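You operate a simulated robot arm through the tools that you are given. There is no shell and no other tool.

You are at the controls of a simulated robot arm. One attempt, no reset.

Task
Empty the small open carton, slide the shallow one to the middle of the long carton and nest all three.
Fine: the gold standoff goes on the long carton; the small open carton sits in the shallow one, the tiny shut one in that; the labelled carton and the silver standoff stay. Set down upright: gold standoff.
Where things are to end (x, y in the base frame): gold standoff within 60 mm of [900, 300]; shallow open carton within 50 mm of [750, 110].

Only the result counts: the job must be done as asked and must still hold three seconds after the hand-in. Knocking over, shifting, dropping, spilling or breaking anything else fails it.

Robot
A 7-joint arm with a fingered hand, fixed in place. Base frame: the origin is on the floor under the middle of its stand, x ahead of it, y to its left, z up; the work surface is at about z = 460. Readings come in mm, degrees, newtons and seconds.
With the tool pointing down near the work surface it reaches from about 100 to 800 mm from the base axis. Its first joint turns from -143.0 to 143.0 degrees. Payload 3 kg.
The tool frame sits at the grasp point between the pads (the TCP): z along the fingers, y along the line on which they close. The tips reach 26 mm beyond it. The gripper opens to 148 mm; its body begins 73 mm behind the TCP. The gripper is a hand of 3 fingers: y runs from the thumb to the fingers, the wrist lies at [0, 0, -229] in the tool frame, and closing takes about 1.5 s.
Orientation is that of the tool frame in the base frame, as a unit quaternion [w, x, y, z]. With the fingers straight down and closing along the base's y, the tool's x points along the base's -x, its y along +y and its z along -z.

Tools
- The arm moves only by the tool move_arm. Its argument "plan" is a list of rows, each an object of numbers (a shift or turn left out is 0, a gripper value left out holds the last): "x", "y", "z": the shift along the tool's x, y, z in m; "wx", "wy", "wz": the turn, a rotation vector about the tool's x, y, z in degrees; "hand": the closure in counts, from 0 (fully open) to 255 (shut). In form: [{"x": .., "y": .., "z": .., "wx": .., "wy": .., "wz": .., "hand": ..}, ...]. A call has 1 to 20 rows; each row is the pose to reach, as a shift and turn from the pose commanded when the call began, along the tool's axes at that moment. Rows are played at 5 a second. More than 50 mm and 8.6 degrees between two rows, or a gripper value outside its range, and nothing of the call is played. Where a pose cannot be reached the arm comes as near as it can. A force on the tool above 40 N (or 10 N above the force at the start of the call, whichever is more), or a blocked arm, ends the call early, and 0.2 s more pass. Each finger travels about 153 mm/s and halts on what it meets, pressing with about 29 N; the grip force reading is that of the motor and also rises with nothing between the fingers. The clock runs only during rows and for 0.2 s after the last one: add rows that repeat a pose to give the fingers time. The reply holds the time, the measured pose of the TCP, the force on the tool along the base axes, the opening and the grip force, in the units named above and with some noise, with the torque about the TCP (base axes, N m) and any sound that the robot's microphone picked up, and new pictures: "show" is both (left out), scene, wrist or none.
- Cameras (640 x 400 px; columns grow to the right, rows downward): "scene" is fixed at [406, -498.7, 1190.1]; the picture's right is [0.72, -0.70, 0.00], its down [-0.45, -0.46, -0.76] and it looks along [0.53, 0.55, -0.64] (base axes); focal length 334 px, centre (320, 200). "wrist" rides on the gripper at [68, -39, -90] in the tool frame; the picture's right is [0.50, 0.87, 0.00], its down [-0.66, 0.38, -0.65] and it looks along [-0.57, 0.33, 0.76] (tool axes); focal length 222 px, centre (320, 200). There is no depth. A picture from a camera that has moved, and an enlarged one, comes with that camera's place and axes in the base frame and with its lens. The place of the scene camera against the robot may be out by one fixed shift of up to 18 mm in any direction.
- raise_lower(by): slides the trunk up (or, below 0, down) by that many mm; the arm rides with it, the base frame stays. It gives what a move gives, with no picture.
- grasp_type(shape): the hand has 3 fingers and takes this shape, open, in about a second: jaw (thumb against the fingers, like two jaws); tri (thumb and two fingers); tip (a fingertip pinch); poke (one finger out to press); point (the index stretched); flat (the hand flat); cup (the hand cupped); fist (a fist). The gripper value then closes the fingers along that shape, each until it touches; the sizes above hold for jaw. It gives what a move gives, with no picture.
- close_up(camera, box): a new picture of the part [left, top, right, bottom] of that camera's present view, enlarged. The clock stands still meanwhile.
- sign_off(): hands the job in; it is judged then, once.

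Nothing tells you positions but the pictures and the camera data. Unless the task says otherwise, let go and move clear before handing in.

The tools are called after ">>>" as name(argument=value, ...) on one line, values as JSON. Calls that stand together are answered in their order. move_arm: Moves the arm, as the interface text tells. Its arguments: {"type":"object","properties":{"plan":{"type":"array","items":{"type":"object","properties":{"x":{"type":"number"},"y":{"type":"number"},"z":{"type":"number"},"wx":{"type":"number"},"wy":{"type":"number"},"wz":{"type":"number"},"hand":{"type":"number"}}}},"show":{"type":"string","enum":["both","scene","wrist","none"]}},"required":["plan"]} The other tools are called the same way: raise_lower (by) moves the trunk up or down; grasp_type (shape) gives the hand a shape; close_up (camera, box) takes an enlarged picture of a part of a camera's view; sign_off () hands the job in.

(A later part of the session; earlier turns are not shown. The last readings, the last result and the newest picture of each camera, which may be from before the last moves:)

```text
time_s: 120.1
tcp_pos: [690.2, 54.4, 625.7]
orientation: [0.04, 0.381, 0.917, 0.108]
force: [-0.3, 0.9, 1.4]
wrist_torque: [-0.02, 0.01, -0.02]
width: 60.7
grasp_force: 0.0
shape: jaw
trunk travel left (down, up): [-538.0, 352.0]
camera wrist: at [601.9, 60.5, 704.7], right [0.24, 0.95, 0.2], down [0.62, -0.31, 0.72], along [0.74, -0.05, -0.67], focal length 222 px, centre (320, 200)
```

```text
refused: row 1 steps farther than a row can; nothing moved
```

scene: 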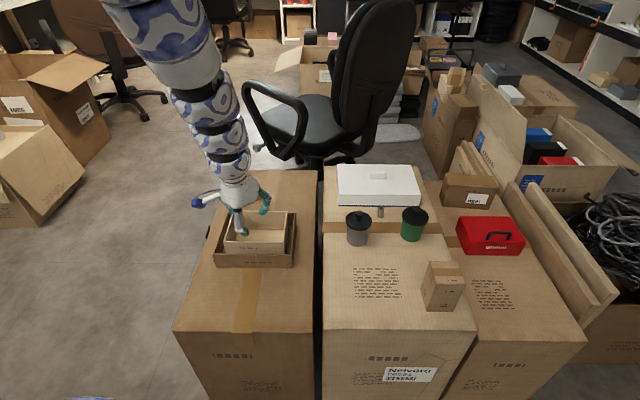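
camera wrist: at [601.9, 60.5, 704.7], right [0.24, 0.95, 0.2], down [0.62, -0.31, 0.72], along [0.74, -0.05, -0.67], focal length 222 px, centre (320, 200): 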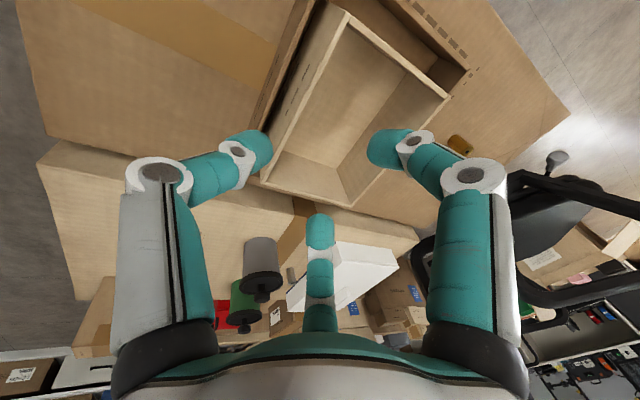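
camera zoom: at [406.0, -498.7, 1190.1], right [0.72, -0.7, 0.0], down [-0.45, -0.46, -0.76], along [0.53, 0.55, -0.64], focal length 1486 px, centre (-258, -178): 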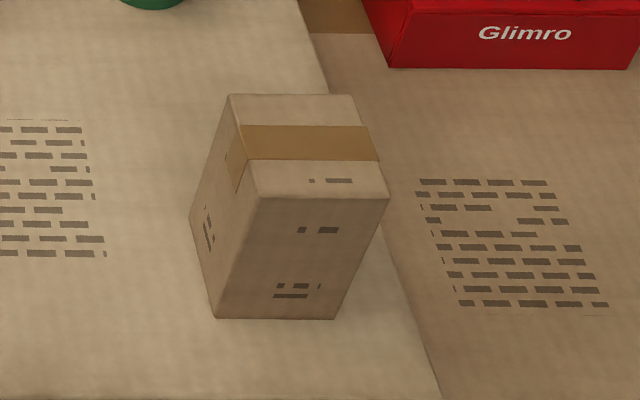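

>>> move_arm(plan=[{"x": 0.0003, "y": 0.0085, "z": -0.036, "wx": 1}, {"x": 0.0007, "y": 0.0171, "z": -0.0721, "wx": 2}, {"x": -0.036, "y": 0.0029, "z": -0.0758, "wx": 4, "hand": 62}, {"x": -0.073, "y": -0.0112, "z": -0.0796, "wx": 6, "hand": 62}, {"x": -0.11, "y": -0.0254, "z": -0.0833, "wx": 8, "hand": 62}, {"x": -0.1465, "y": -0.0395, "z": -0.087, "wx": 10, "hand": 62}, {"x": -0.1833, "y": -0.0537, "z": -0.0908, "wx": 11.5, "hand": 62}, {"x": -0.22, "y": -0.0678, "z": -0.0945, "wx": 12.5, "hand": 62}, {"x": -0.2568, "y": -0.082, "z": -0.0982, "wx": 13.3, "hand": 62}, {"x": -0.2568, "y": -0.082, "z": -0.0982, "wx": 13.3, "hand": 62}])

>>> close_up(camera="wrist", box=[200, 100, 440, 300])

```text
time_s: 122.3
tcp_pos: [800.1, -201.7, 701.2]
orientation: [-0.004, 0.382, 0.924, 0.001]
force: [-0.5, -0.1, 1.4]
wrist_torque: [0.01, -0.02, -0.02]
width: 112.0
grasp_force: 0.1
shape: jaw
out of reach, approached as far as the arm can: row 1, 2, 3, 4
trunk travel left (down, up): [-538.0, 352.0]
camera wrist: at [725.5, -181.6, 792.2], right [0.26, 0.97, 0.0], down [0.74, -0.2, 0.65], along [0.63, -0.16, -0.76], focal length 222 px, centre (320, 200)
```

scene: 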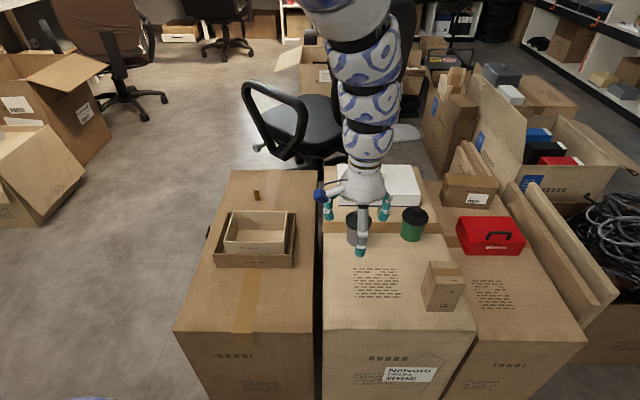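
wrist: 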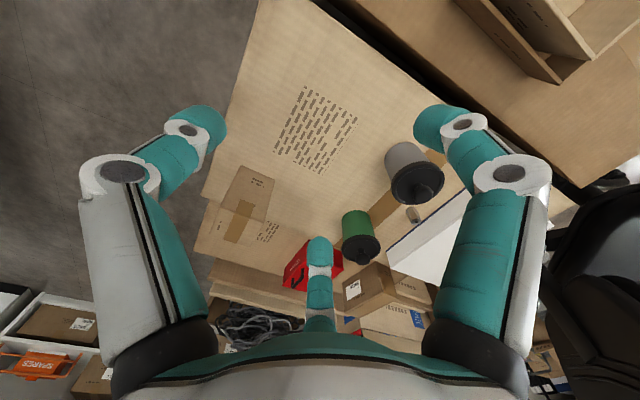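

```text
2.00 times, centred on (320, 200) of wrist
camera zoom: at [725.5, -181.6, 792.2], right [0.26, 0.97, 0.0], down [0.74, -0.2, 0.65], along [0.63, -0.16, -0.76], focal length 444 px, centre (320, 200)
```

zoom: 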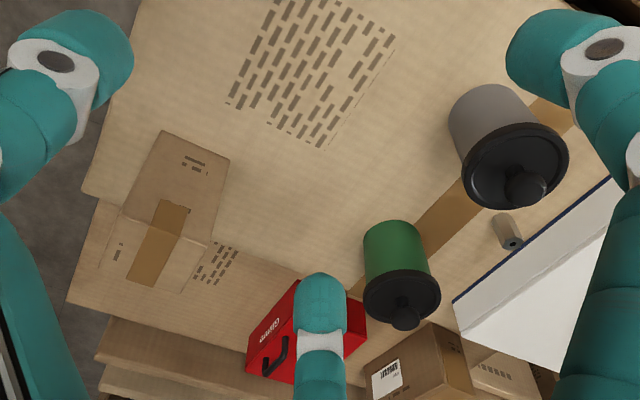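

Confirmed: the tiny carton is at [931.5, -365.5]. I'll tilt the hand 45° so the fingers point toward it, in the clear space here, to see if that orientation is reachable.

>>> raise_lower(by=-60)

>>> move_arm(plan=[{"wy": -7.5}, {"wy": -15}, {"wy": -22.5}, {"wy": -30}, {"wy": -37.5}, {"wy": -45}, {"wy": -45}])

```text
time_s: 123.3
tcp_pos: [799.7, -201.0, 641.7]
orientation: [-0.004, 0.383, 0.924, 0.002]
force: [-0.5, -0.1, 0.5]
wrist_torque: [0.0, -0.01, -0.03]
width: 111.8
grasp_force: 0.0
shape: jaw
trunk travel left (down, up): [-478.0, 412.0]
```

```text
time_s: 124.9
tcp_pos: [808.6, -197.8, 635.2]
orientation: [0.35, 0.355, 0.855, -0.146]
force: [0.8, 0.7, 0.0]
wrist_torque: [0.0, 0.0, 0.02]
width: 112.0
grasp_force: 0.0
shape: jaw
out of reach, approached as far as the arm can: row 4, 5, 6, 7
trunk travel left (down, up): [-478.0, 412.0]
camera wrist: at [703.0, -147.9, 651.5], right [0.36, 0.86, -0.35], down [0.27, 0.26, 0.93], along [0.89, -0.43, -0.14], focal length 222 px, centre (320, 200)
```

scene: 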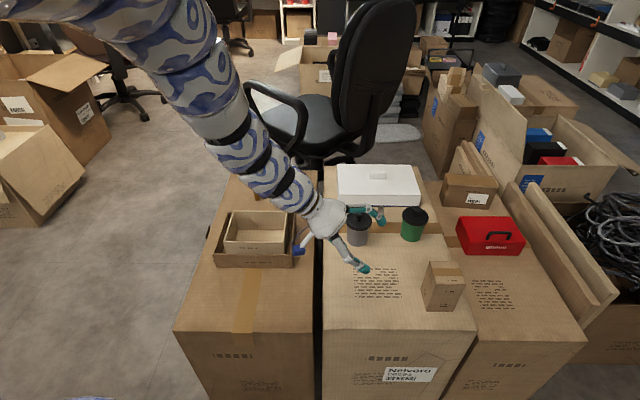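
wrist: 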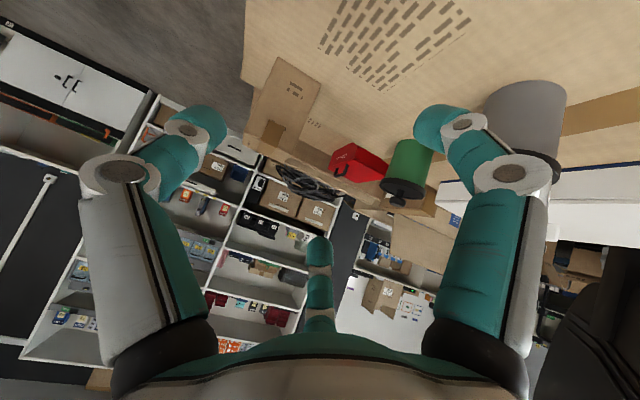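

The 45° orientation is reachable. I'll trade trunk height for arm height while moving to the start of the approach line.

>>> raise_lower(by=-80)

>>> move_arm(plan=[{"x": -0.0364, "y": -0.0028, "z": -0.0098}, {"x": -0.0728, "y": -0.0055, "z": -0.0197}, {"x": -0.1092, "y": -0.0083, "z": -0.0295}, {"x": -0.1456, "y": -0.0111, "z": -0.0393}, {"x": -0.182, "y": -0.0138, "z": -0.0492}, {"x": -0.2184, "y": -0.0166, "z": -0.059}, {"x": -0.2184, "y": -0.0166, "z": -0.059}])

```text
time_s: 126.0
tcp_pos: [810.6, -199.1, 554.1]
orientation: [0.35, 0.354, 0.855, -0.146]
force: [-0.5, 0.5, 0.2]
wrist_torque: [0.02, 0.02, 0.02]
width: 111.8
grasp_force: 0.1
shape: jaw
trunk travel left (down, up): [-398.0, 492.0]
```

```text
time_s: 127.6
tcp_pos: [917.4, -285.2, 703.5]
orientation: [0.35, 0.355, 0.854, -0.148]
force: [-0.8, 0.1, 0.0]
wrist_torque: [-0.01, 0.01, -0.02]
width: 111.8
grasp_force: 0.1
shape: jaw
out of reach, approached as far as the arm can: row 1, 2, 3, 4, 5, 6, 7
trunk travel left (down, up): [-398.0, 492.0]
camera wrist: at [810.9, -234.9, 721.8], right [0.36, 0.86, -0.35], down [0.28, 0.26, 0.92], along [0.89, -0.43, -0.14], focal length 222 px, centre (320, 200)
```

scene: 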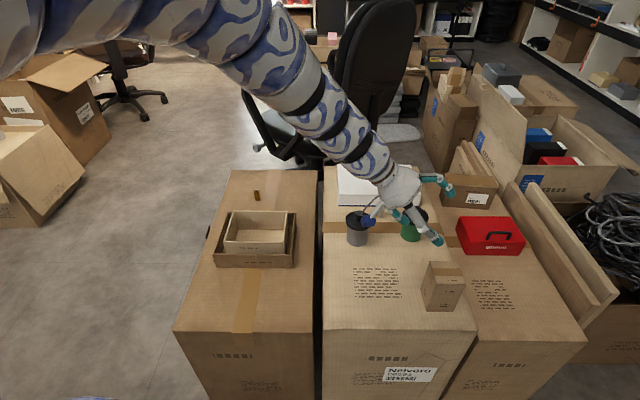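
wrist: 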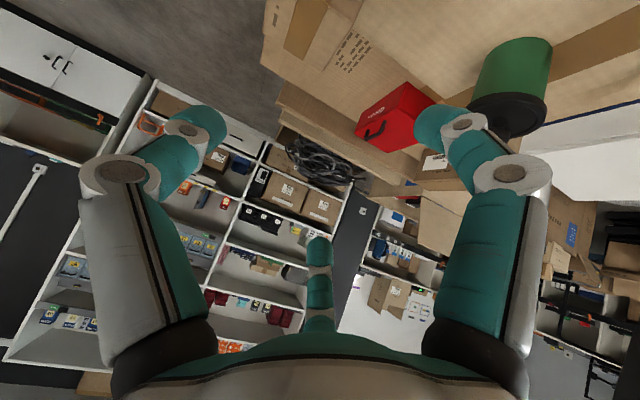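

>>> move_arm(plan=[{"x": 0.0257, "y": -0.0109, "z": 0.0022}, {"x": 0.0513, "y": -0.0218, "z": 0.0043}, {"x": 0.077, "y": -0.0327, "z": 0.0065}, {"x": 0.077, "y": -0.0327, "z": 0.0065}])

```text
time_s: 128.6
tcp_pos: [888.1, -281.0, 673.0]
orientation: [0.348, 0.355, 0.855, -0.146]
force: [0.0, 0.1, -0.5]
wrist_torque: [0.02, 0.02, 0.02]
width: 111.7
grasp_force: 0.0
shape: jaw
out of reach, approached as far as the arm can: row 1, 2, 3, 4
trunk travel left (down, up): [-398.0, 492.0]
camera wrist: at [783.2, -229.4, 689.8], right [0.36, 0.86, -0.35], down [0.28, 0.26, 0.92], along [0.89, -0.43, -0.15], focal length 222 px, centre (320, 200)
```

scene: 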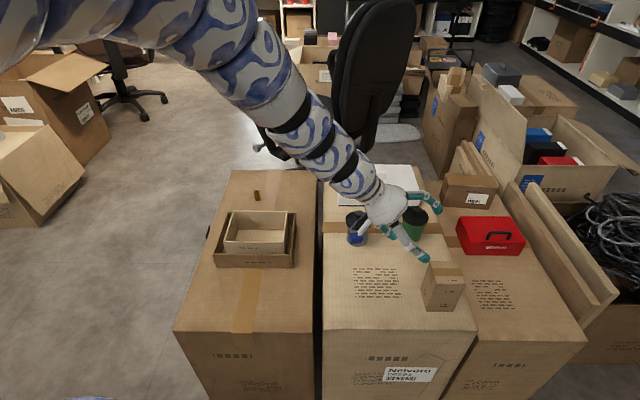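
wrist: 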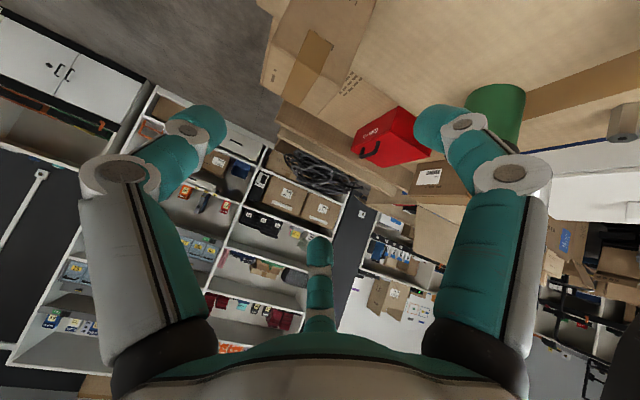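

The arm has to stay extended at this tilt, so I'll come in horizontally instead: lower with the trunk beside the tiny carton, then slide the open hand around it. Lowering part way first to check clearance.

>>> raise_lower(by=-95)

>>> close_up(camera="scene", box=[340, 180, 500, 330])

>>> close_up(camera="wrist", box=[0, 0, 640, 400])

```text
time_s: 129.9
tcp_pos: [889.2, -280.7, 576.4]
orientation: [0.348, 0.355, 0.855, -0.147]
force: [-0.4, 0.7, 0.0]
wrist_torque: [-0.03, 0.02, -0.01]
width: 111.9
grasp_force: 0.1
shape: jaw
trunk travel left (down, up): [-303.0, 587.0]
```

```text
2.67 times, centred on (420, 255) of scene
camera zoom: at [406.0, -498.7, 1190.1], right [0.72, -0.7, 0.0], down [-0.45, -0.46, -0.76], along [0.53, 0.55, -0.64], focal length 892 px, centre (53, 53)
```

zoom: 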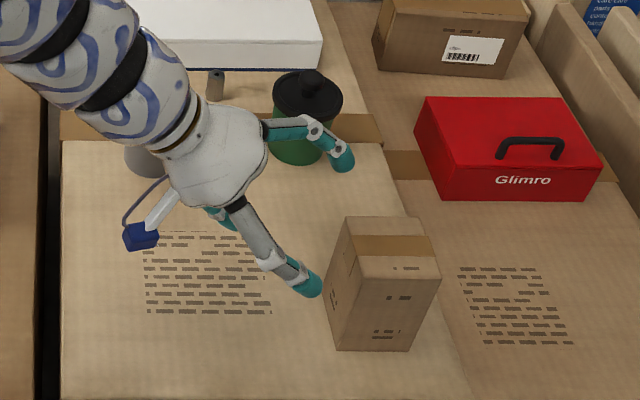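

```text
1.00 times, centred on (320, 200) of wrist (not enlarged: the box is as wide or as high as the picture)
camera zoom: at [783.1, -229.5, 594.9], right [0.36, 0.86, -0.35], down [0.28, 0.26, 0.92], along [0.89, -0.43, -0.15], focal length 222 px, centre (320, 200)
```

zoom: 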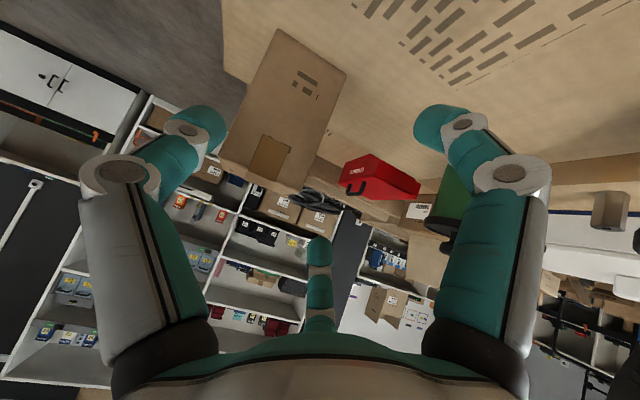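

>>> raise_lower(by=-40)

>>> move_arm(plan=[{"x": 0.0, "hand": 58}, {"x": 0.0, "hand": 58}])

>>> close_up(camera="scene", box=[340, 200, 500, 330])

>>> close_up(camera="wrist", box=[160, 0, 480, 200])

```text
time_s: 130.8
tcp_pos: [888.3, -281.5, 537.1]
orientation: [0.348, 0.355, 0.855, -0.146]
force: [-0.5, -0.2, 0.0]
wrist_torque: [0.02, 0.01, -0.02]
width: 111.7
grasp_force: 0.1
shape: jaw
trunk travel left (down, up): [-263.0, 628.0]
```

```text
time_s: 131.3
tcp_pos: [889.0, -280.7, 536.8]
orientation: [0.348, 0.355, 0.855, -0.146]
force: [0.6, -0.3, -0.9]
wrist_torque: [-0.01, -0.02, -0.02]
width: 114.2
grasp_force: 0.1
shape: jaw
trunk travel left (down, up): [-263.0, 628.0]
camera wrist: at [783.1, -229.5, 554.8], right [0.36, 0.86, -0.35], down [0.28, 0.26, 0.92], along [0.89, -0.43, -0.15], focal length 222 px, centre (320, 200)
```

scene: 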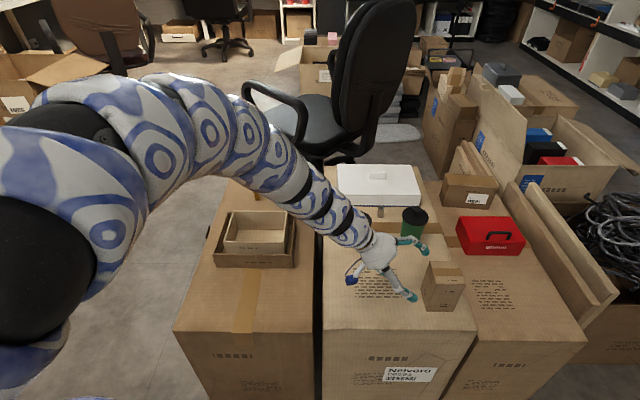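
wrist: 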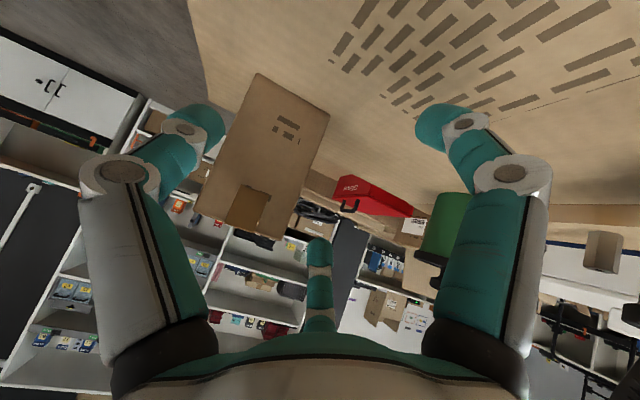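

```text
3.08 times, centred on (420, 265) of scene
camera zoom: at [406.0, -498.7, 1190.1], right [0.72, -0.7, 0.0], down [-0.45, -0.46, -0.76], along [0.53, 0.55, -0.64], focal length 1029 px, centre (12, 0)
```

zoom: 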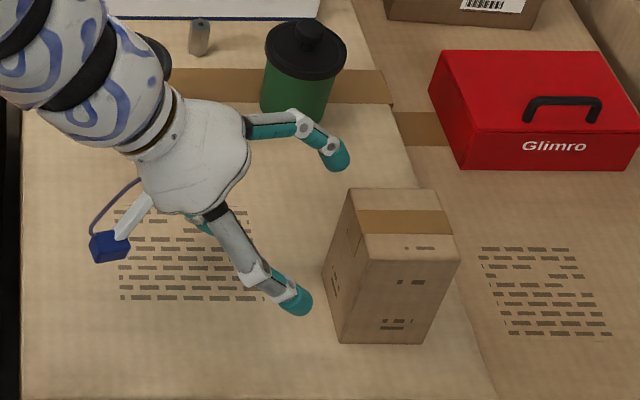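

```text
2.00 times, centred on (320, 100) of wrist
camera zoom: at [783.1, -229.5, 554.8], right [0.36, 0.86, -0.35], down [0.28, 0.26, 0.92], along [0.89, -0.43, -0.15], focal length 444 px, centre (320, 400)
```

zoom: 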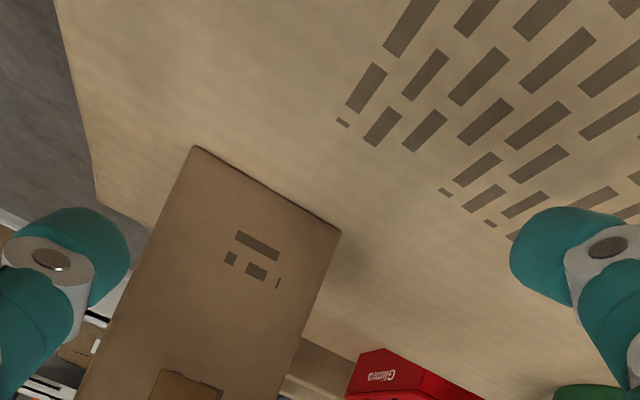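

The tiny carton's position is confirmed again from here: its near face is centred on [910, -344]. I'll shift sideways and slide the open hand around it, checking half way.

>>> move_arm(plan=[{"x": 0.0018, "y": -0.008, "z": 0.0018}, {"x": 0.0035, "y": -0.0161, "z": 0.0036}, {"x": -0.0077, "y": -0.0161, "z": 0.0146}, {"x": -0.0189, "y": -0.016, "z": 0.0255}, {"x": -0.0301, "y": -0.016, "z": 0.0365}, {"x": -0.0301, "y": -0.016, "z": 0.0365}])

>>> close_up(camera="scene", box=[380, 220, 500, 330])

>>> close_up(camera="wrist", box=[120, 50, 520, 300])

```text
time_s: 132.8
tcp_pos: [911.5, -326.0, 528.8]
orientation: [0.349, 0.355, 0.855, -0.147]
force: [-0.3, -0.4, -0.5]
wrist_torque: [0.0, 0.03, 0.02]
width: 114.3
grasp_force: 0.0
shape: jaw
out of reach, approached as far as the arm can: row 1, 2
trunk travel left (down, up): [-263.0, 628.0]
camera wrist: at [805.7, -274.2, 547.3], right [0.36, 0.86, -0.35], down [0.28, 0.26, 0.92], along [0.89, -0.43, -0.15], focal length 222 px, centre (320, 200)
```

scene: 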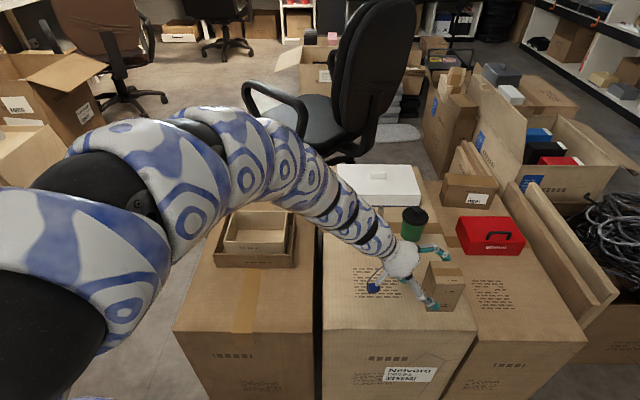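
wrist: 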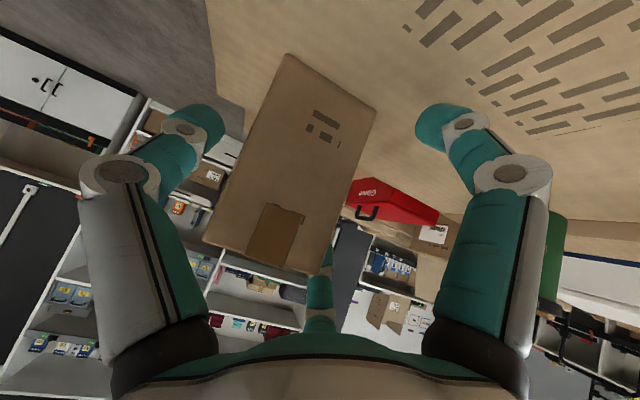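

```text
3.64 times, centred on (440, 275) of scene
camera zoom: at [406.0, -498.7, 1190.1], right [0.72, -0.7, 0.0], down [-0.45, -0.46, -0.76], along [0.53, 0.55, -0.64], focal length 1216 px, centre (-116, -73)
```

zoom: 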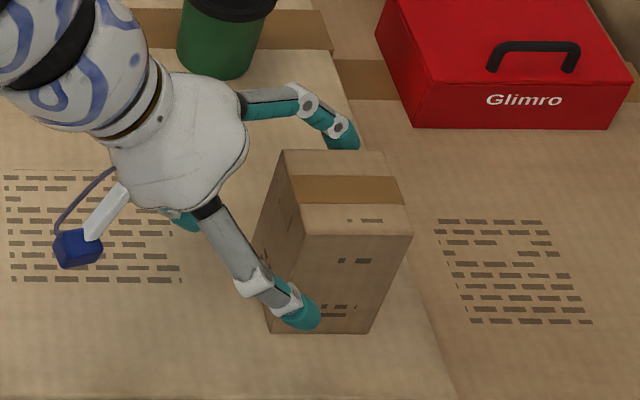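

```text
1.60 times, centred on (320, 175) of wrist
camera zoom: at [805.7, -274.2, 547.3], right [0.36, 0.86, -0.35], down [0.28, 0.26, 0.92], along [0.89, -0.43, -0.15], focal length 355 px, centre (320, 240)
```

zoom: 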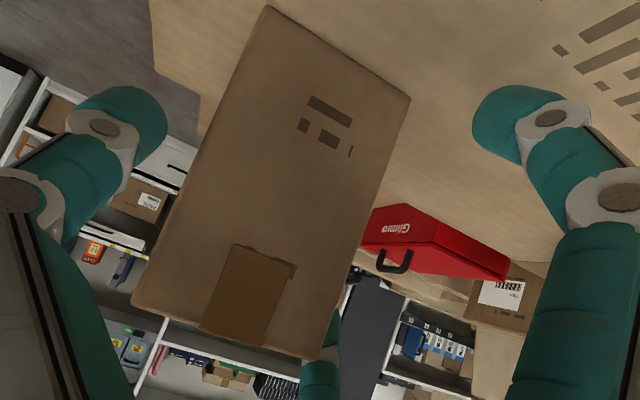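

>>> move_arm(plan=[{"x": -0.0025, "y": 0.0, "z": -0.0026}, {"x": -0.0098, "y": 0.0, "z": 0.0046}, {"x": -0.0172, "y": 0.0, "z": 0.0118}, {"x": -0.0245, "y": 0.0, "z": 0.019}, {"x": -0.0245, "y": 0.0, "z": 0.019}])

>>> close_up(camera="scene", box=[380, 220, 500, 330])

>>> close_up(camera="wrist", box=[120, 50, 520, 300])

```text
time_s: 133.9
tcp_pos: [931.7, -347.6, 535.0]
orientation: [0.349, 0.354, 0.855, -0.147]
force: [-0.4, 0.0, 0.2]
wrist_torque: [0.03, 0.01, 0.0]
width: 114.1
grasp_force: 0.2
shape: jaw
trunk travel left (down, up): [-263.0, 628.0]
camera wrist: at [826.6, -295.9, 552.7], right [0.36, 0.86, -0.35], down [0.28, 0.26, 0.92], along [0.89, -0.43, -0.15], focal length 222 px, centre (320, 200)
```

scene: 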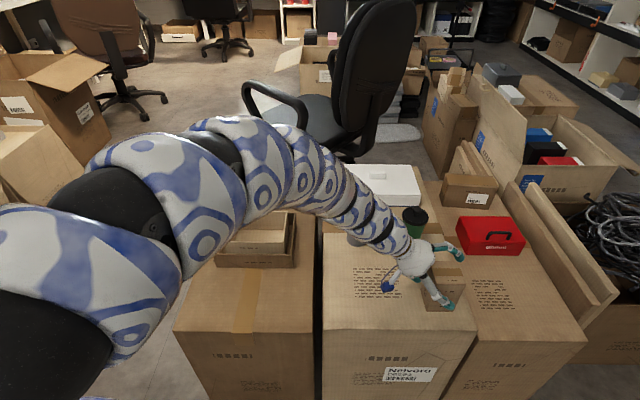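
wrist: 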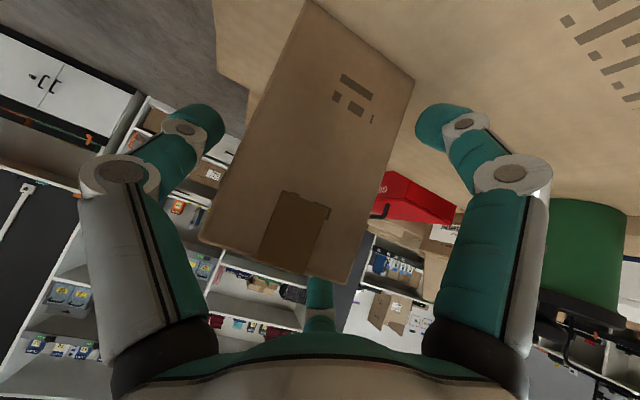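

```text
3.64 times, centred on (440, 275) of scene
camera zoom: at [406.0, -498.7, 1190.1], right [0.72, -0.7, 0.0], down [-0.45, -0.46, -0.76], along [0.53, 0.55, -0.64], focal length 1216 px, centre (-116, -73)
```

zoom: 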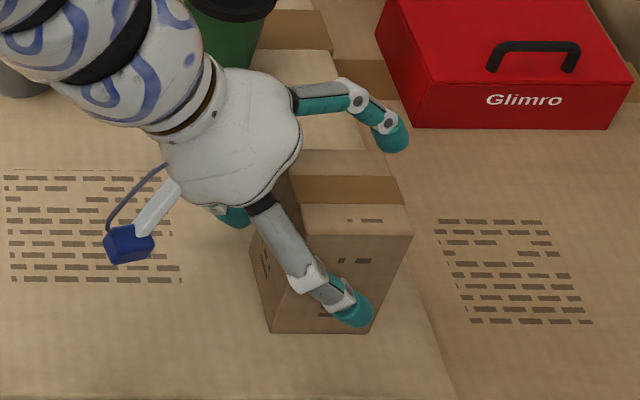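

```text
1.60 times, centred on (320, 175) of wrist
camera zoom: at [826.6, -295.9, 552.7], right [0.36, 0.86, -0.35], down [0.28, 0.26, 0.92], along [0.89, -0.43, -0.15], focal length 355 px, centre (320, 240)
```

zoom: 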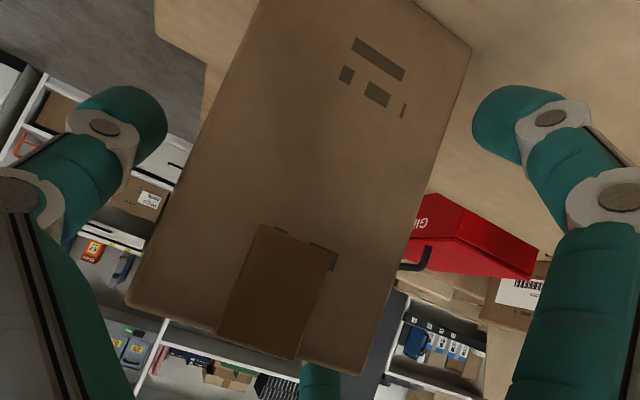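

The hand is around the tiny carton, thumb on the near side and two fingers on the far side, with clearance all round. I'll close gently.

>>> move_arm(plan=[{"hand": 68}, {"hand": 78}, {"hand": 86}, {"hand": 92}, {"hand": 97}, {"hand": 97}], show="wrist")

>>> close_up(camera="scene", box=[380, 220, 500, 330])

```text
time_s: 135.3
tcp_pos: [932.9, -347.4, 534.5]
orientation: [0.348, 0.355, 0.855, -0.146]
force: [0.0, 0.7, -0.1]
wrist_torque: [0.03, -0.01, -0.03]
width: 92.3
grasp_force: 0.1
shape: jaw
trunk travel left (down, up): [-263.0, 628.0]
camera wrist: at [826.4, -295.7, 552.5], right [0.36, 0.86, -0.35], down [0.28, 0.26, 0.92], along [0.89, -0.43, -0.15], focal length 222 px, centre (320, 200)
```

wrist: 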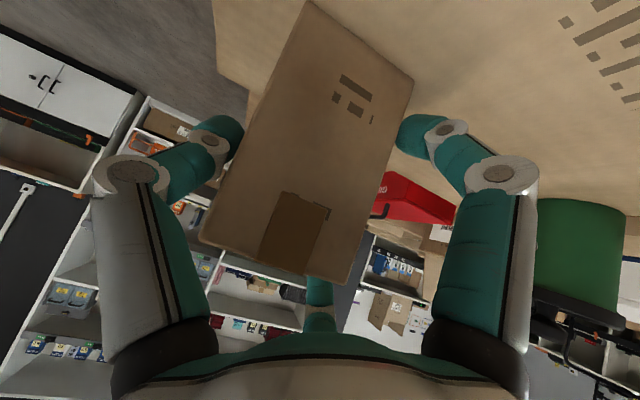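

```text
3.64 times, centred on (440, 275) of scene
camera zoom: at [406.0, -498.7, 1190.1], right [0.72, -0.7, 0.0], down [-0.45, -0.46, -0.76], along [0.53, 0.55, -0.64], focal length 1216 px, centre (-116, -73)
```

zoom: 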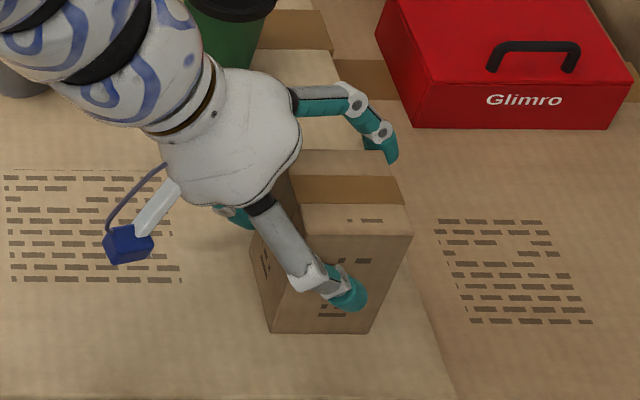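

>>> move_arm(plan=[{"hand": 101}, {"hand": 105}, {"hand": 109}, {"hand": 113}, {"hand": 117}, {"hand": 117}], show="wrist")

>>> close_up(camera="scene", box=[380, 220, 500, 330])

```text
time_s: 136.8
tcp_pos: [931.9, -347.5, 534.4]
orientation: [0.348, 0.355, 0.855, -0.146]
force: [0.6, 0.0, 0.6]
wrist_torque: [0.0, 0.05, -0.03]
width: 72.2
grasp_force: 18.9
shape: jaw
trunk travel left (down, up): [-263.0, 628.0]
camera wrist: at [826.5, -295.7, 552.4], right [0.36, 0.86, -0.35], down [0.28, 0.26, 0.92], along [0.89, -0.43, -0.15], focal length 222 px, centre (320, 200)
```

wrist: 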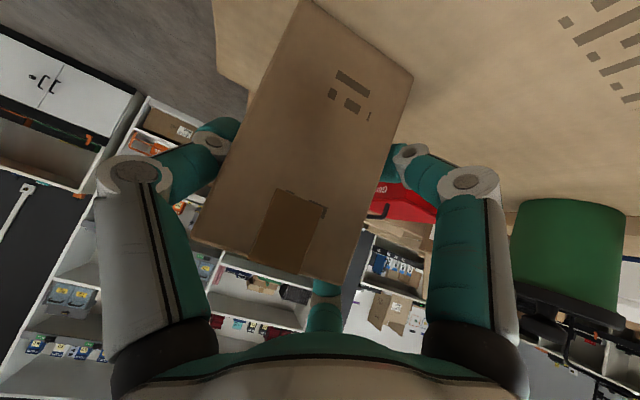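

```text
3.64 times, centred on (440, 275) of scene
camera zoom: at [406.0, -498.7, 1190.1], right [0.72, -0.7, 0.0], down [-0.45, -0.46, -0.76], along [0.53, 0.55, -0.64], focal length 1216 px, centre (-116, -73)
```

zoom: 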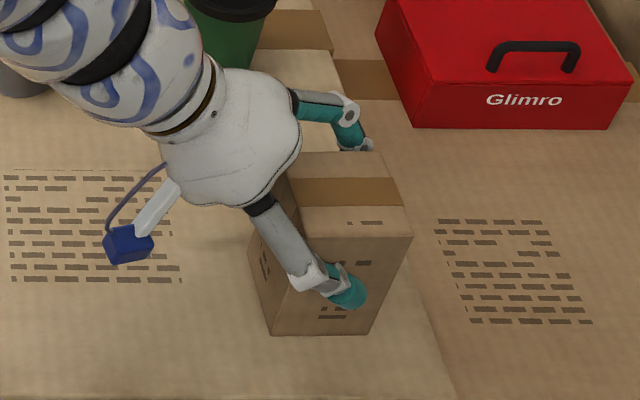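

The grip is building at 19 N, with the fingers now flat behind the far face. I'll tighten fully and test a small lift.

>>> move_arm(plan=[{"hand": 122}, {"hand": 128}, {"hand": 135}, {"hand": 142}, {"hand": 142}], show="wrist")

>>> close_up(camera="scene", box=[380, 220, 500, 330])

```text
time_s: 137.9
tcp_pos: [931.2, -347.2, 534.2]
orientation: [0.349, 0.355, 0.855, -0.146]
force: [0.4, 0.0, -0.5]
wrist_torque: [-0.03, 0.0, -0.03]
width: 63.3
grasp_force: 28.9
shape: jaw
trunk travel left (down, up): [-263.0, 628.0]
camera wrist: at [826.4, -295.8, 552.4], right [0.36, 0.86, -0.35], down [0.28, 0.26, 0.92], along [0.89, -0.43, -0.15], focal length 222 px, centre (320, 200)
```

wrist: 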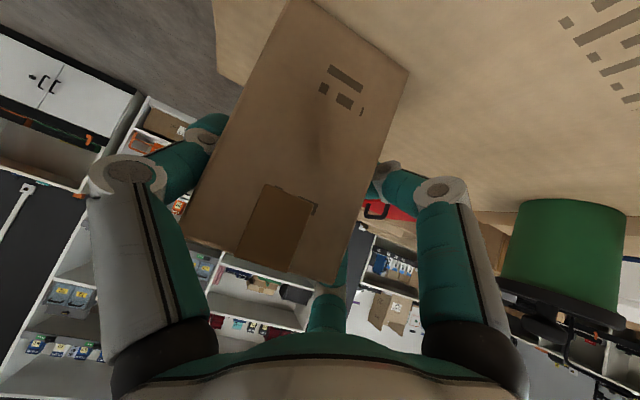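

```text
3.64 times, centred on (440, 275) of scene
camera zoom: at [406.0, -498.7, 1190.1], right [0.72, -0.7, 0.0], down [-0.45, -0.46, -0.76], along [0.53, 0.55, -0.64], focal length 1216 px, centre (-116, -73)
```

zoom: 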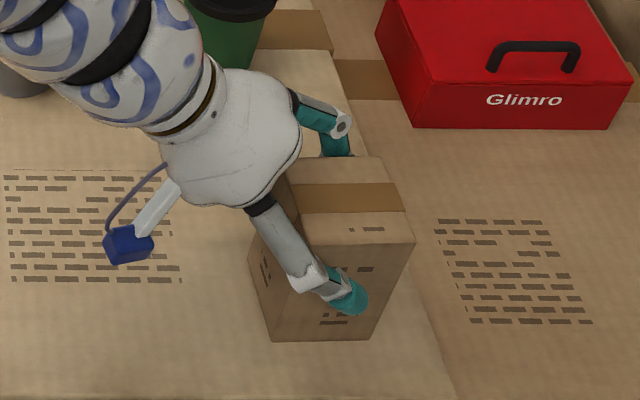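

>>> move_arm(plan=[{"x": -0.0042, "z": -0.0043}, {"x": -0.0084, "z": -0.0086}, {"x": -0.0126, "z": -0.0129}, {"x": -0.0126, "z": -0.0129}], show="wrist")

>>> close_up(camera="scene", box=[380, 220, 500, 330])

```text
time_s: 138.9
tcp_pos: [932.0, -349.0, 553.3]
orientation: [0.349, 0.355, 0.855, -0.146]
force: [-0.1, -0.3, -2.4]
wrist_torque: [0.03, -0.01, -0.01]
width: 63.1
grasp_force: 29.1
shape: jaw
trunk travel left (down, up): [-263.0, 628.0]
camera wrist: at [825.7, -297.7, 570.1], right [0.36, 0.86, -0.35], down [0.28, 0.26, 0.92], along [0.89, -0.43, -0.15], focal length 222 px, centre (320, 200)
```

wrist: 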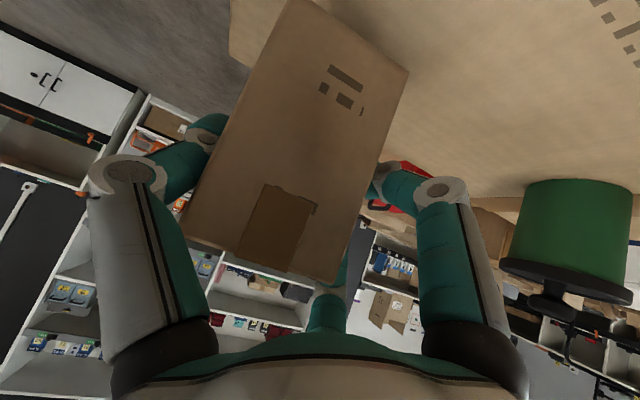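

```text
3.64 times, centred on (440, 275) of scene
camera zoom: at [406.0, -498.7, 1190.1], right [0.72, -0.7, 0.0], down [-0.45, -0.46, -0.76], along [0.53, 0.55, -0.64], focal length 1216 px, centre (-116, -73)
```

zoom: 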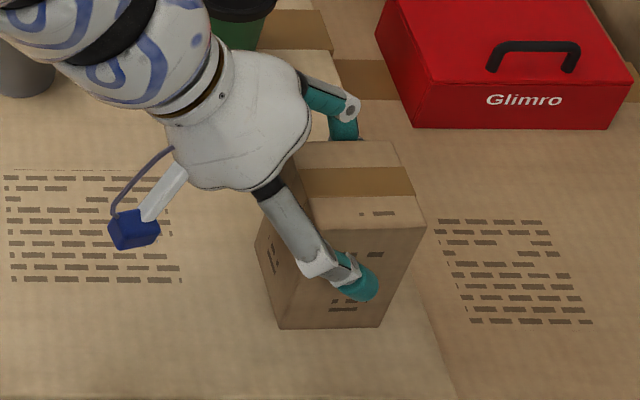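

The tiny carton is held upright and steady; it weighs about 0.2 kg. With this tilt the knuckles would hit the small carton's rim, so I'll set it down nearer the robot and regrip it from above. Moving it back toward the robot now.

>>> raise_lower(by=90)

>>> move_arm(plan=[{"x": 0.0141, "y": 0.0001, "z": -0.0139}, {"x": 0.0353, "y": 0.0001, "z": -0.0207}, {"x": 0.0636, "y": 0.0002, "z": -0.0202}, {"x": 0.0848, "y": 0.0003, "z": -0.0276}, {"x": 0.106, "y": 0.0003, "z": -0.035}, {"x": 0.12, "y": 0.0003, "z": -0.035}, {"x": 0.12, "y": 0.0003, "z": -0.035}])

```text
time_s: 140.2
tcp_pos: [931.4, -349.4, 642.2]
orientation: [0.349, 0.355, 0.855, -0.146]
force: [0.2, 0.3, -2.7]
wrist_torque: [0.03, 0.0, 0.0]
width: 63.5
grasp_force: 29.1
shape: jaw
trunk travel left (down, up): [-353.0, 537.0]
```

```text
time_s: 141.8
tcp_pos: [863.7, -269.5, 579.6]
orientation: [0.348, 0.355, 0.855, -0.147]
force: [0.1, -0.4, -2.0]
wrist_torque: [0.04, -0.08, 0.01]
width: 63.4
grasp_force: 28.5
shape: jaw
out of reach, approached as far as the arm can: row 4, 5, 6, 7
trunk travel left (down, up): [-353.0, 537.0]
camera wrist: at [758.3, -218.4, 596.6], right [0.36, 0.86, -0.35], down [0.28, 0.26, 0.92], along [0.89, -0.43, -0.15], focal length 222 px, centre (320, 200)
```

scene: 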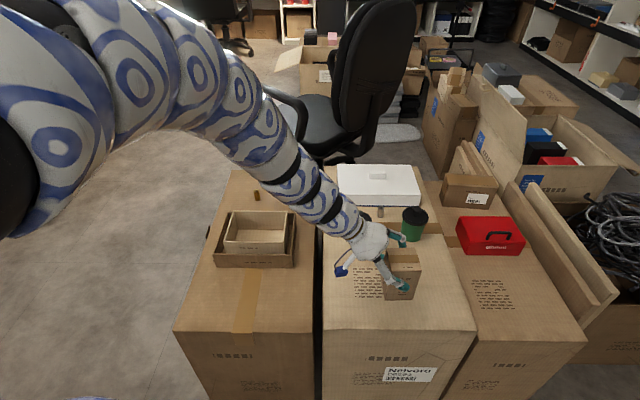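
wrist: 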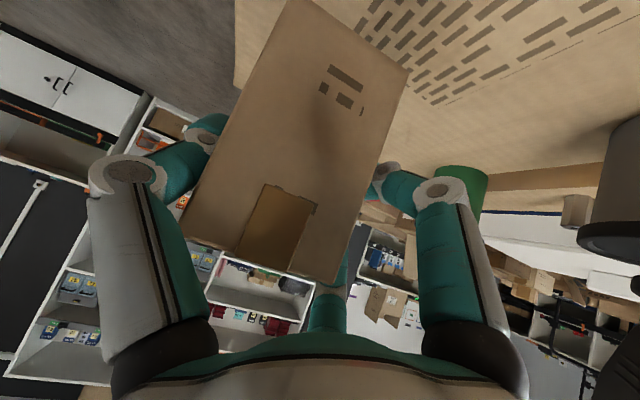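

>>> raise_lower(by=90)

>>> move_arm(plan=[{"x": 0.0204, "y": 0.0, "z": 0.006}, {"x": 0.0406, "y": 0.0, "z": 0.0111}, {"x": 0.0604, "y": 0.0, "z": 0.01}, {"x": 0.08, "y": 0.0, "z": 0.0096}, {"x": 0.1, "y": 0.0, "z": 0.0093}, {"x": 0.1194, "y": 0.0, "z": 0.009}, {"x": 0.1194, "y": 0.0, "z": 0.009}])

```text
time_s: 143.1
tcp_pos: [863.4, -270.4, 669.9]
orientation: [0.347, 0.355, 0.856, -0.146]
force: [-0.1, 0.0, -1.8]
wrist_torque: [0.03, -0.01, 0.01]
width: 63.3
grasp_force: 29.3
shape: jaw
trunk travel left (down, up): [-443.0, 447.0]
```

```text
time_s: 144.7
tcp_pos: [807.3, -213.5, 580.3]
orientation: [0.348, 0.355, 0.855, -0.146]
force: [-1.3, -0.5, -2.2]
wrist_torque: [0.06, 0.0, 0.0]
width: 63.2
grasp_force: 29.0
shape: jaw
trunk travel left (down, up): [-443.0, 447.0]
camera wrist: at [701.4, -161.7, 597.7], right [0.36, 0.86, -0.35], down [0.28, 0.26, 0.92], along [0.89, -0.43, -0.15], focal length 222 px, centre (320, 200)
```

scene: 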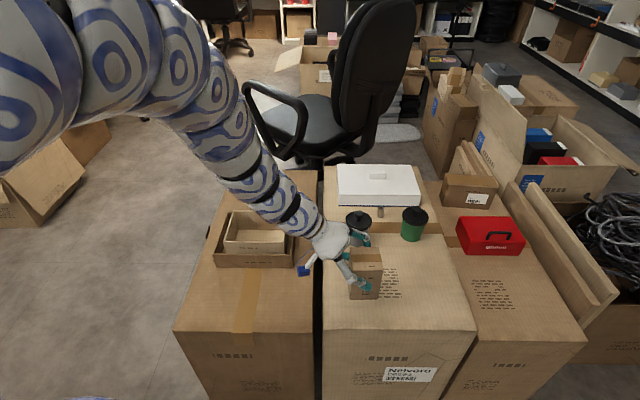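
wrist: 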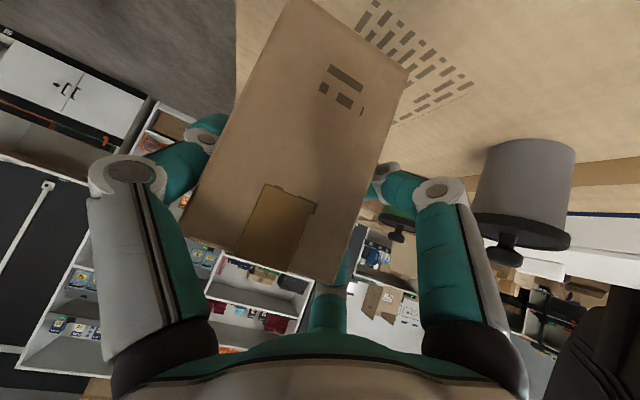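

>>> move_arm(plan=[{"x": 0.0093, "z": 0.0095}, {"x": 0.0186, "z": 0.019}, {"x": 0.028, "z": 0.0286}, {"x": 0.028, "z": 0.0286}], show="none")

>>> move_arm(plan=[{"x": 0.0014, "z": 0.0014}, {"x": 0.0021, "z": 0.0021}, {"x": 0.0021, "z": 0.0021}], show="none")

>>> move_arm(plan=[{"x": 0.0007, "z": 0.0007}, {"x": 0.0014, "z": 0.0014}, {"x": 0.0014, "z": 0.0014}], show="none")

>>> close_up(camera="scene", box=[310, 220, 430, 320])

```text
time_s: 145.7
tcp_pos: [809.6, -214.0, 540.1]
orientation: [0.348, 0.355, 0.855, -0.148]
force: [0.3, -0.5, -3.1]
wrist_torque: [0.04, 0.0, 0.03]
width: 63.2
grasp_force: 29.2
shape: jaw
trunk travel left (down, up): [-443.0, 447.0]
```

```text
time_s: 146.4
tcp_pos: [806.9, -213.2, 537.3]
orientation: [0.347, 0.356, 0.855, -0.148]
force: [-0.7, -0.1, -2.3]
wrist_torque: [0.06, -0.01, -0.01]
width: 63.0
grasp_force: 29.0
shape: jaw
trunk travel left (down, up): [-443.0, 447.0]
```

```text
time_s: 147.2
tcp_pos: [808.6, -214.2, 534.6]
orientation: [0.348, 0.355, 0.855, -0.148]
force: [1.5, -0.2, 0.2]
wrist_torque: [0.02, 0.0, 0.05]
width: 63.2
grasp_force: 29.6
shape: jaw
trunk travel left (down, up): [-443.0, 447.0]
```

```text
4.00 times, centred on (370, 270) of scene
camera zoom: at [406.0, -498.7, 1190.1], right [0.72, -0.7, 0.0], down [-0.45, -0.46, -0.76], along [0.53, 0.55, -0.64], focal length 1337 px, centre (120, -80)
```

zoom: 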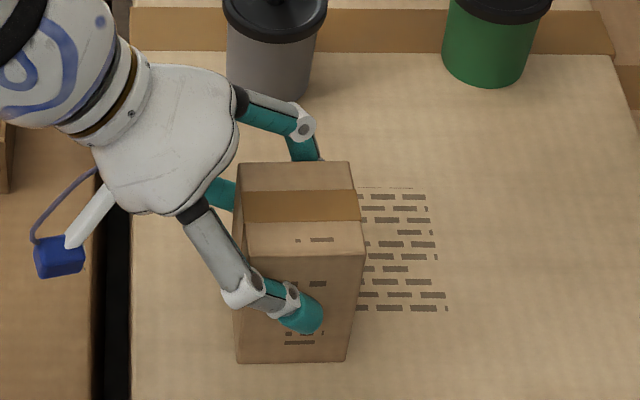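

The weight has gone off the hand, so the carton is standing on the surface. I'll release it slowly.

>>> move_arm(plan=[{"hand": 132}, {"hand": 122}, {"hand": 114}, {"hand": 106}, {"hand": 98}, {"hand": 90}, {"hand": 80}, {"hand": 70}, {"hand": 60}, {"hand": 60}], show="wrist")

>>> close_up(camera="scene", box=[310, 220, 430, 320])

```text
time_s: 149.4
tcp_pos: [807.5, -214.4, 536.2]
orientation: [0.348, 0.356, 0.855, -0.147]
force: [-0.8, -0.2, -0.3]
wrist_torque: [0.01, -0.02, 0.04]
width: 113.0
grasp_force: 0.0
shape: jaw
trunk travel left (down, up): [-443.0, 447.0]
camera wrist: at [702.0, -163.2, 552.4], right [0.36, 0.86, -0.35], down [0.28, 0.26, 0.92], along [0.89, -0.43, -0.15], focal length 222 px, centre (320, 200)
```

wrist: 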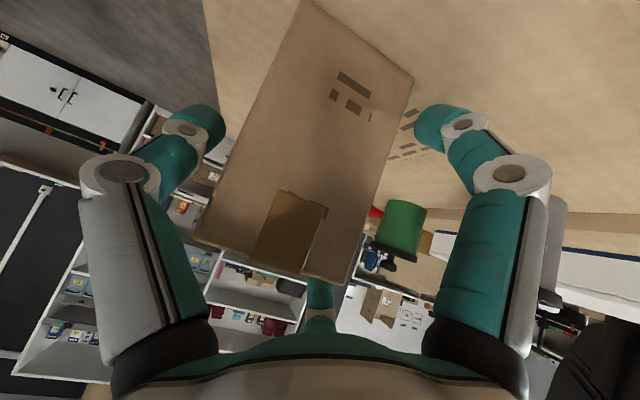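

```text
4.00 times, centred on (370, 270) of scene
camera zoom: at [406.0, -498.7, 1190.1], right [0.72, -0.7, 0.0], down [-0.45, -0.46, -0.76], along [0.53, 0.55, -0.64], focal length 1337 px, centre (120, -80)
```

zoom: 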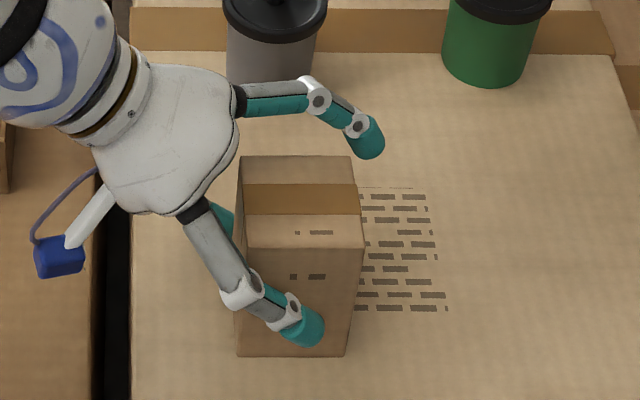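

The tiny carton is standing free, upright and square. I'll back the hand off along its own axis.

>>> move_arm(plan=[{"z": -0.03}, {"z": -0.06}, {"z": -0.09}, {"z": -0.12}, {"z": -0.12}])

>>> close_up(camera="wrist", box=[160, 0, 480, 200])

```text
time_s: 150.7
tcp_pos: [784.5, -138.3, 593.3]
orientation: [0.348, 0.356, 0.855, -0.147]
force: [0.2, 0.5, 0.7]
wrist_torque: [-0.03, 0.01, -0.03]
width: 113.3
grasp_force: 0.0
shape: jaw
out of reach, approached as far as the arm can: row 2, 3, 4, 5
trunk travel left (down, up): [-443.0, 447.0]
camera wrist: at [679.2, -87.2, 611.8], right [0.36, 0.86, -0.35], down [0.28, 0.26, 0.92], along [0.89, -0.43, -0.15], focal length 222 px, centre (320, 200)
```

scene: 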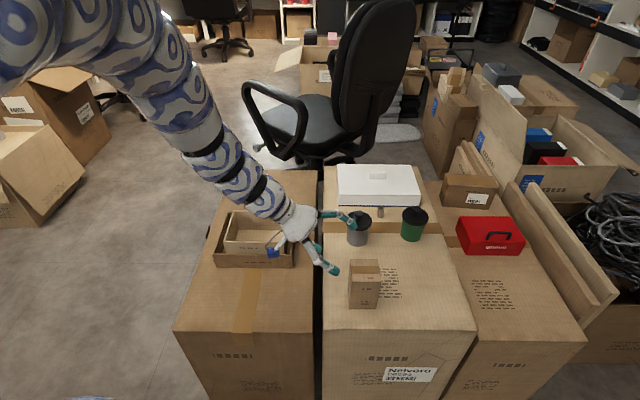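
wrist: 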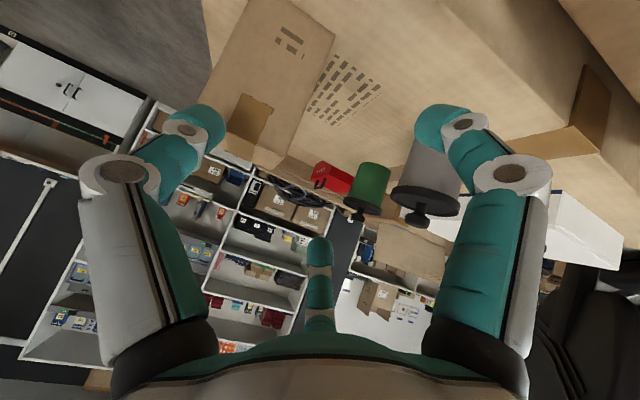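

```text
2.00 times, centred on (320, 100) of wrist
camera zoom: at [679.2, -87.2, 611.8], right [0.36, 0.86, -0.35], down [0.28, 0.26, 0.92], along [0.89, -0.43, -0.15], focal length 444 px, centre (320, 400)
```

zoom: 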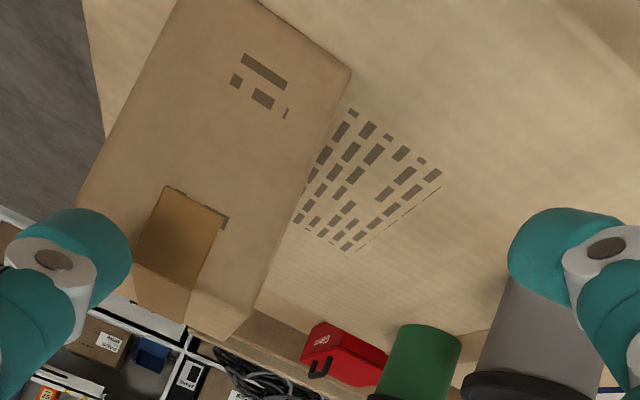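

The arm limit pushed the hand sideways on the way out, but nothing was touched and the carton still stands. I'll raise the trunk and bring the hand back to vertical.

>>> raise_lower(by=130)

>>> move_arm(plan=[{"wy": 7.5}, {"wy": 15}, {"wy": 22.5}, {"wy": 30}, {"wy": 37.5}, {"wy": 44.5}, {"wy": 44.5}])

>>> close_up(camera="scene", box=[310, 200, 430, 320])

```text
time_s: 152.2
tcp_pos: [784.2, -139.1, 724.4]
orientation: [0.348, 0.357, 0.854, -0.148]
force: [-0.2, -0.1, 0.8]
wrist_torque: [0.04, -0.01, -0.01]
width: 112.8
grasp_force: 0.0
shape: jaw
trunk travel left (down, up): [-573.0, 317.0]
```

```text
time_s: 153.8
tcp_pos: [784.8, -140.3, 725.8]
orientation: [-0.003, 0.386, 0.923, -0.001]
force: [-0.2, 0.3, -0.3]
wrist_torque: [-0.04, -0.02, 0.02]
width: 112.8
grasp_force: 0.1
shape: jaw
trunk travel left (down, up): [-573.0, 317.0]
camera wrist: at [710.7, -119.1, 815.7], right [0.26, 0.96, 0.0], down [0.73, -0.2, 0.65], along [0.63, -0.17, -0.76], focal length 222 px, centre (320, 200)
```

scene: 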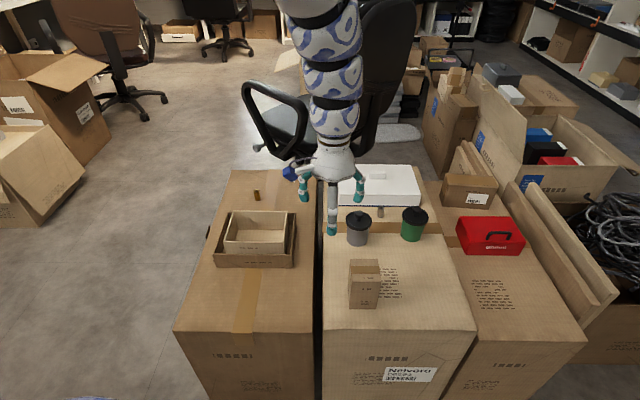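
wrist: 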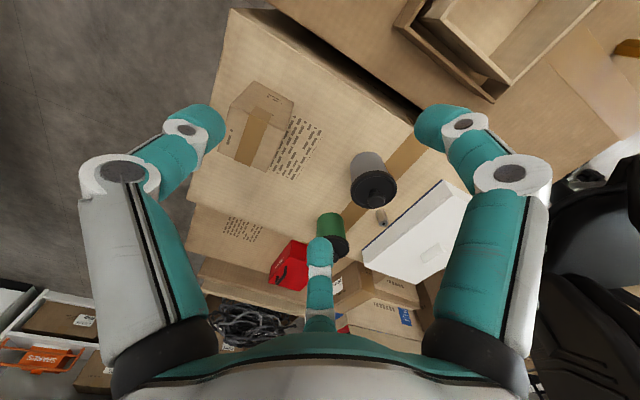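

```text
3.33 times, centred on (370, 260) of scene
camera zoom: at [406.0, -498.7, 1190.1], right [0.72, -0.7, 0.0], down [-0.45, -0.46, -0.76], along [0.53, 0.55, -0.64], focal length 1114 px, centre (153, 0)
```

zoom: 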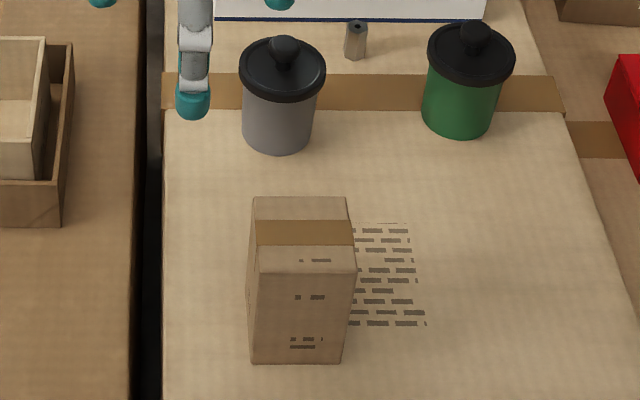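

>>> close_up(camera="wrist", box=[200, 60, 360, 200])

```text
2.86 times, centred on (280, 130) of wrist
camera zoom: at [710.7, -119.1, 815.7], right [0.26, 0.96, 0.0], down [0.73, -0.2, 0.65], along [0.63, -0.17, -0.76], focal length 635 px, centre (434, 400)
```

zoom: 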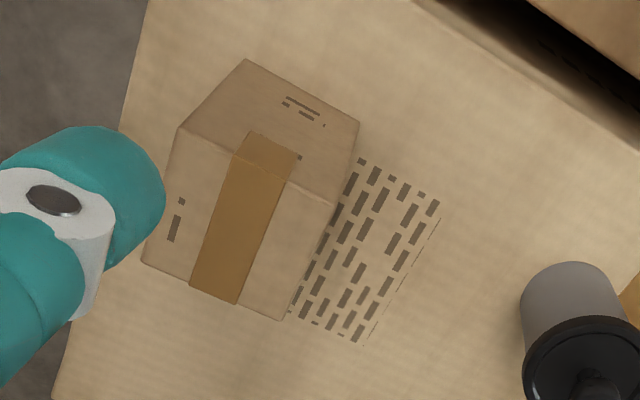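

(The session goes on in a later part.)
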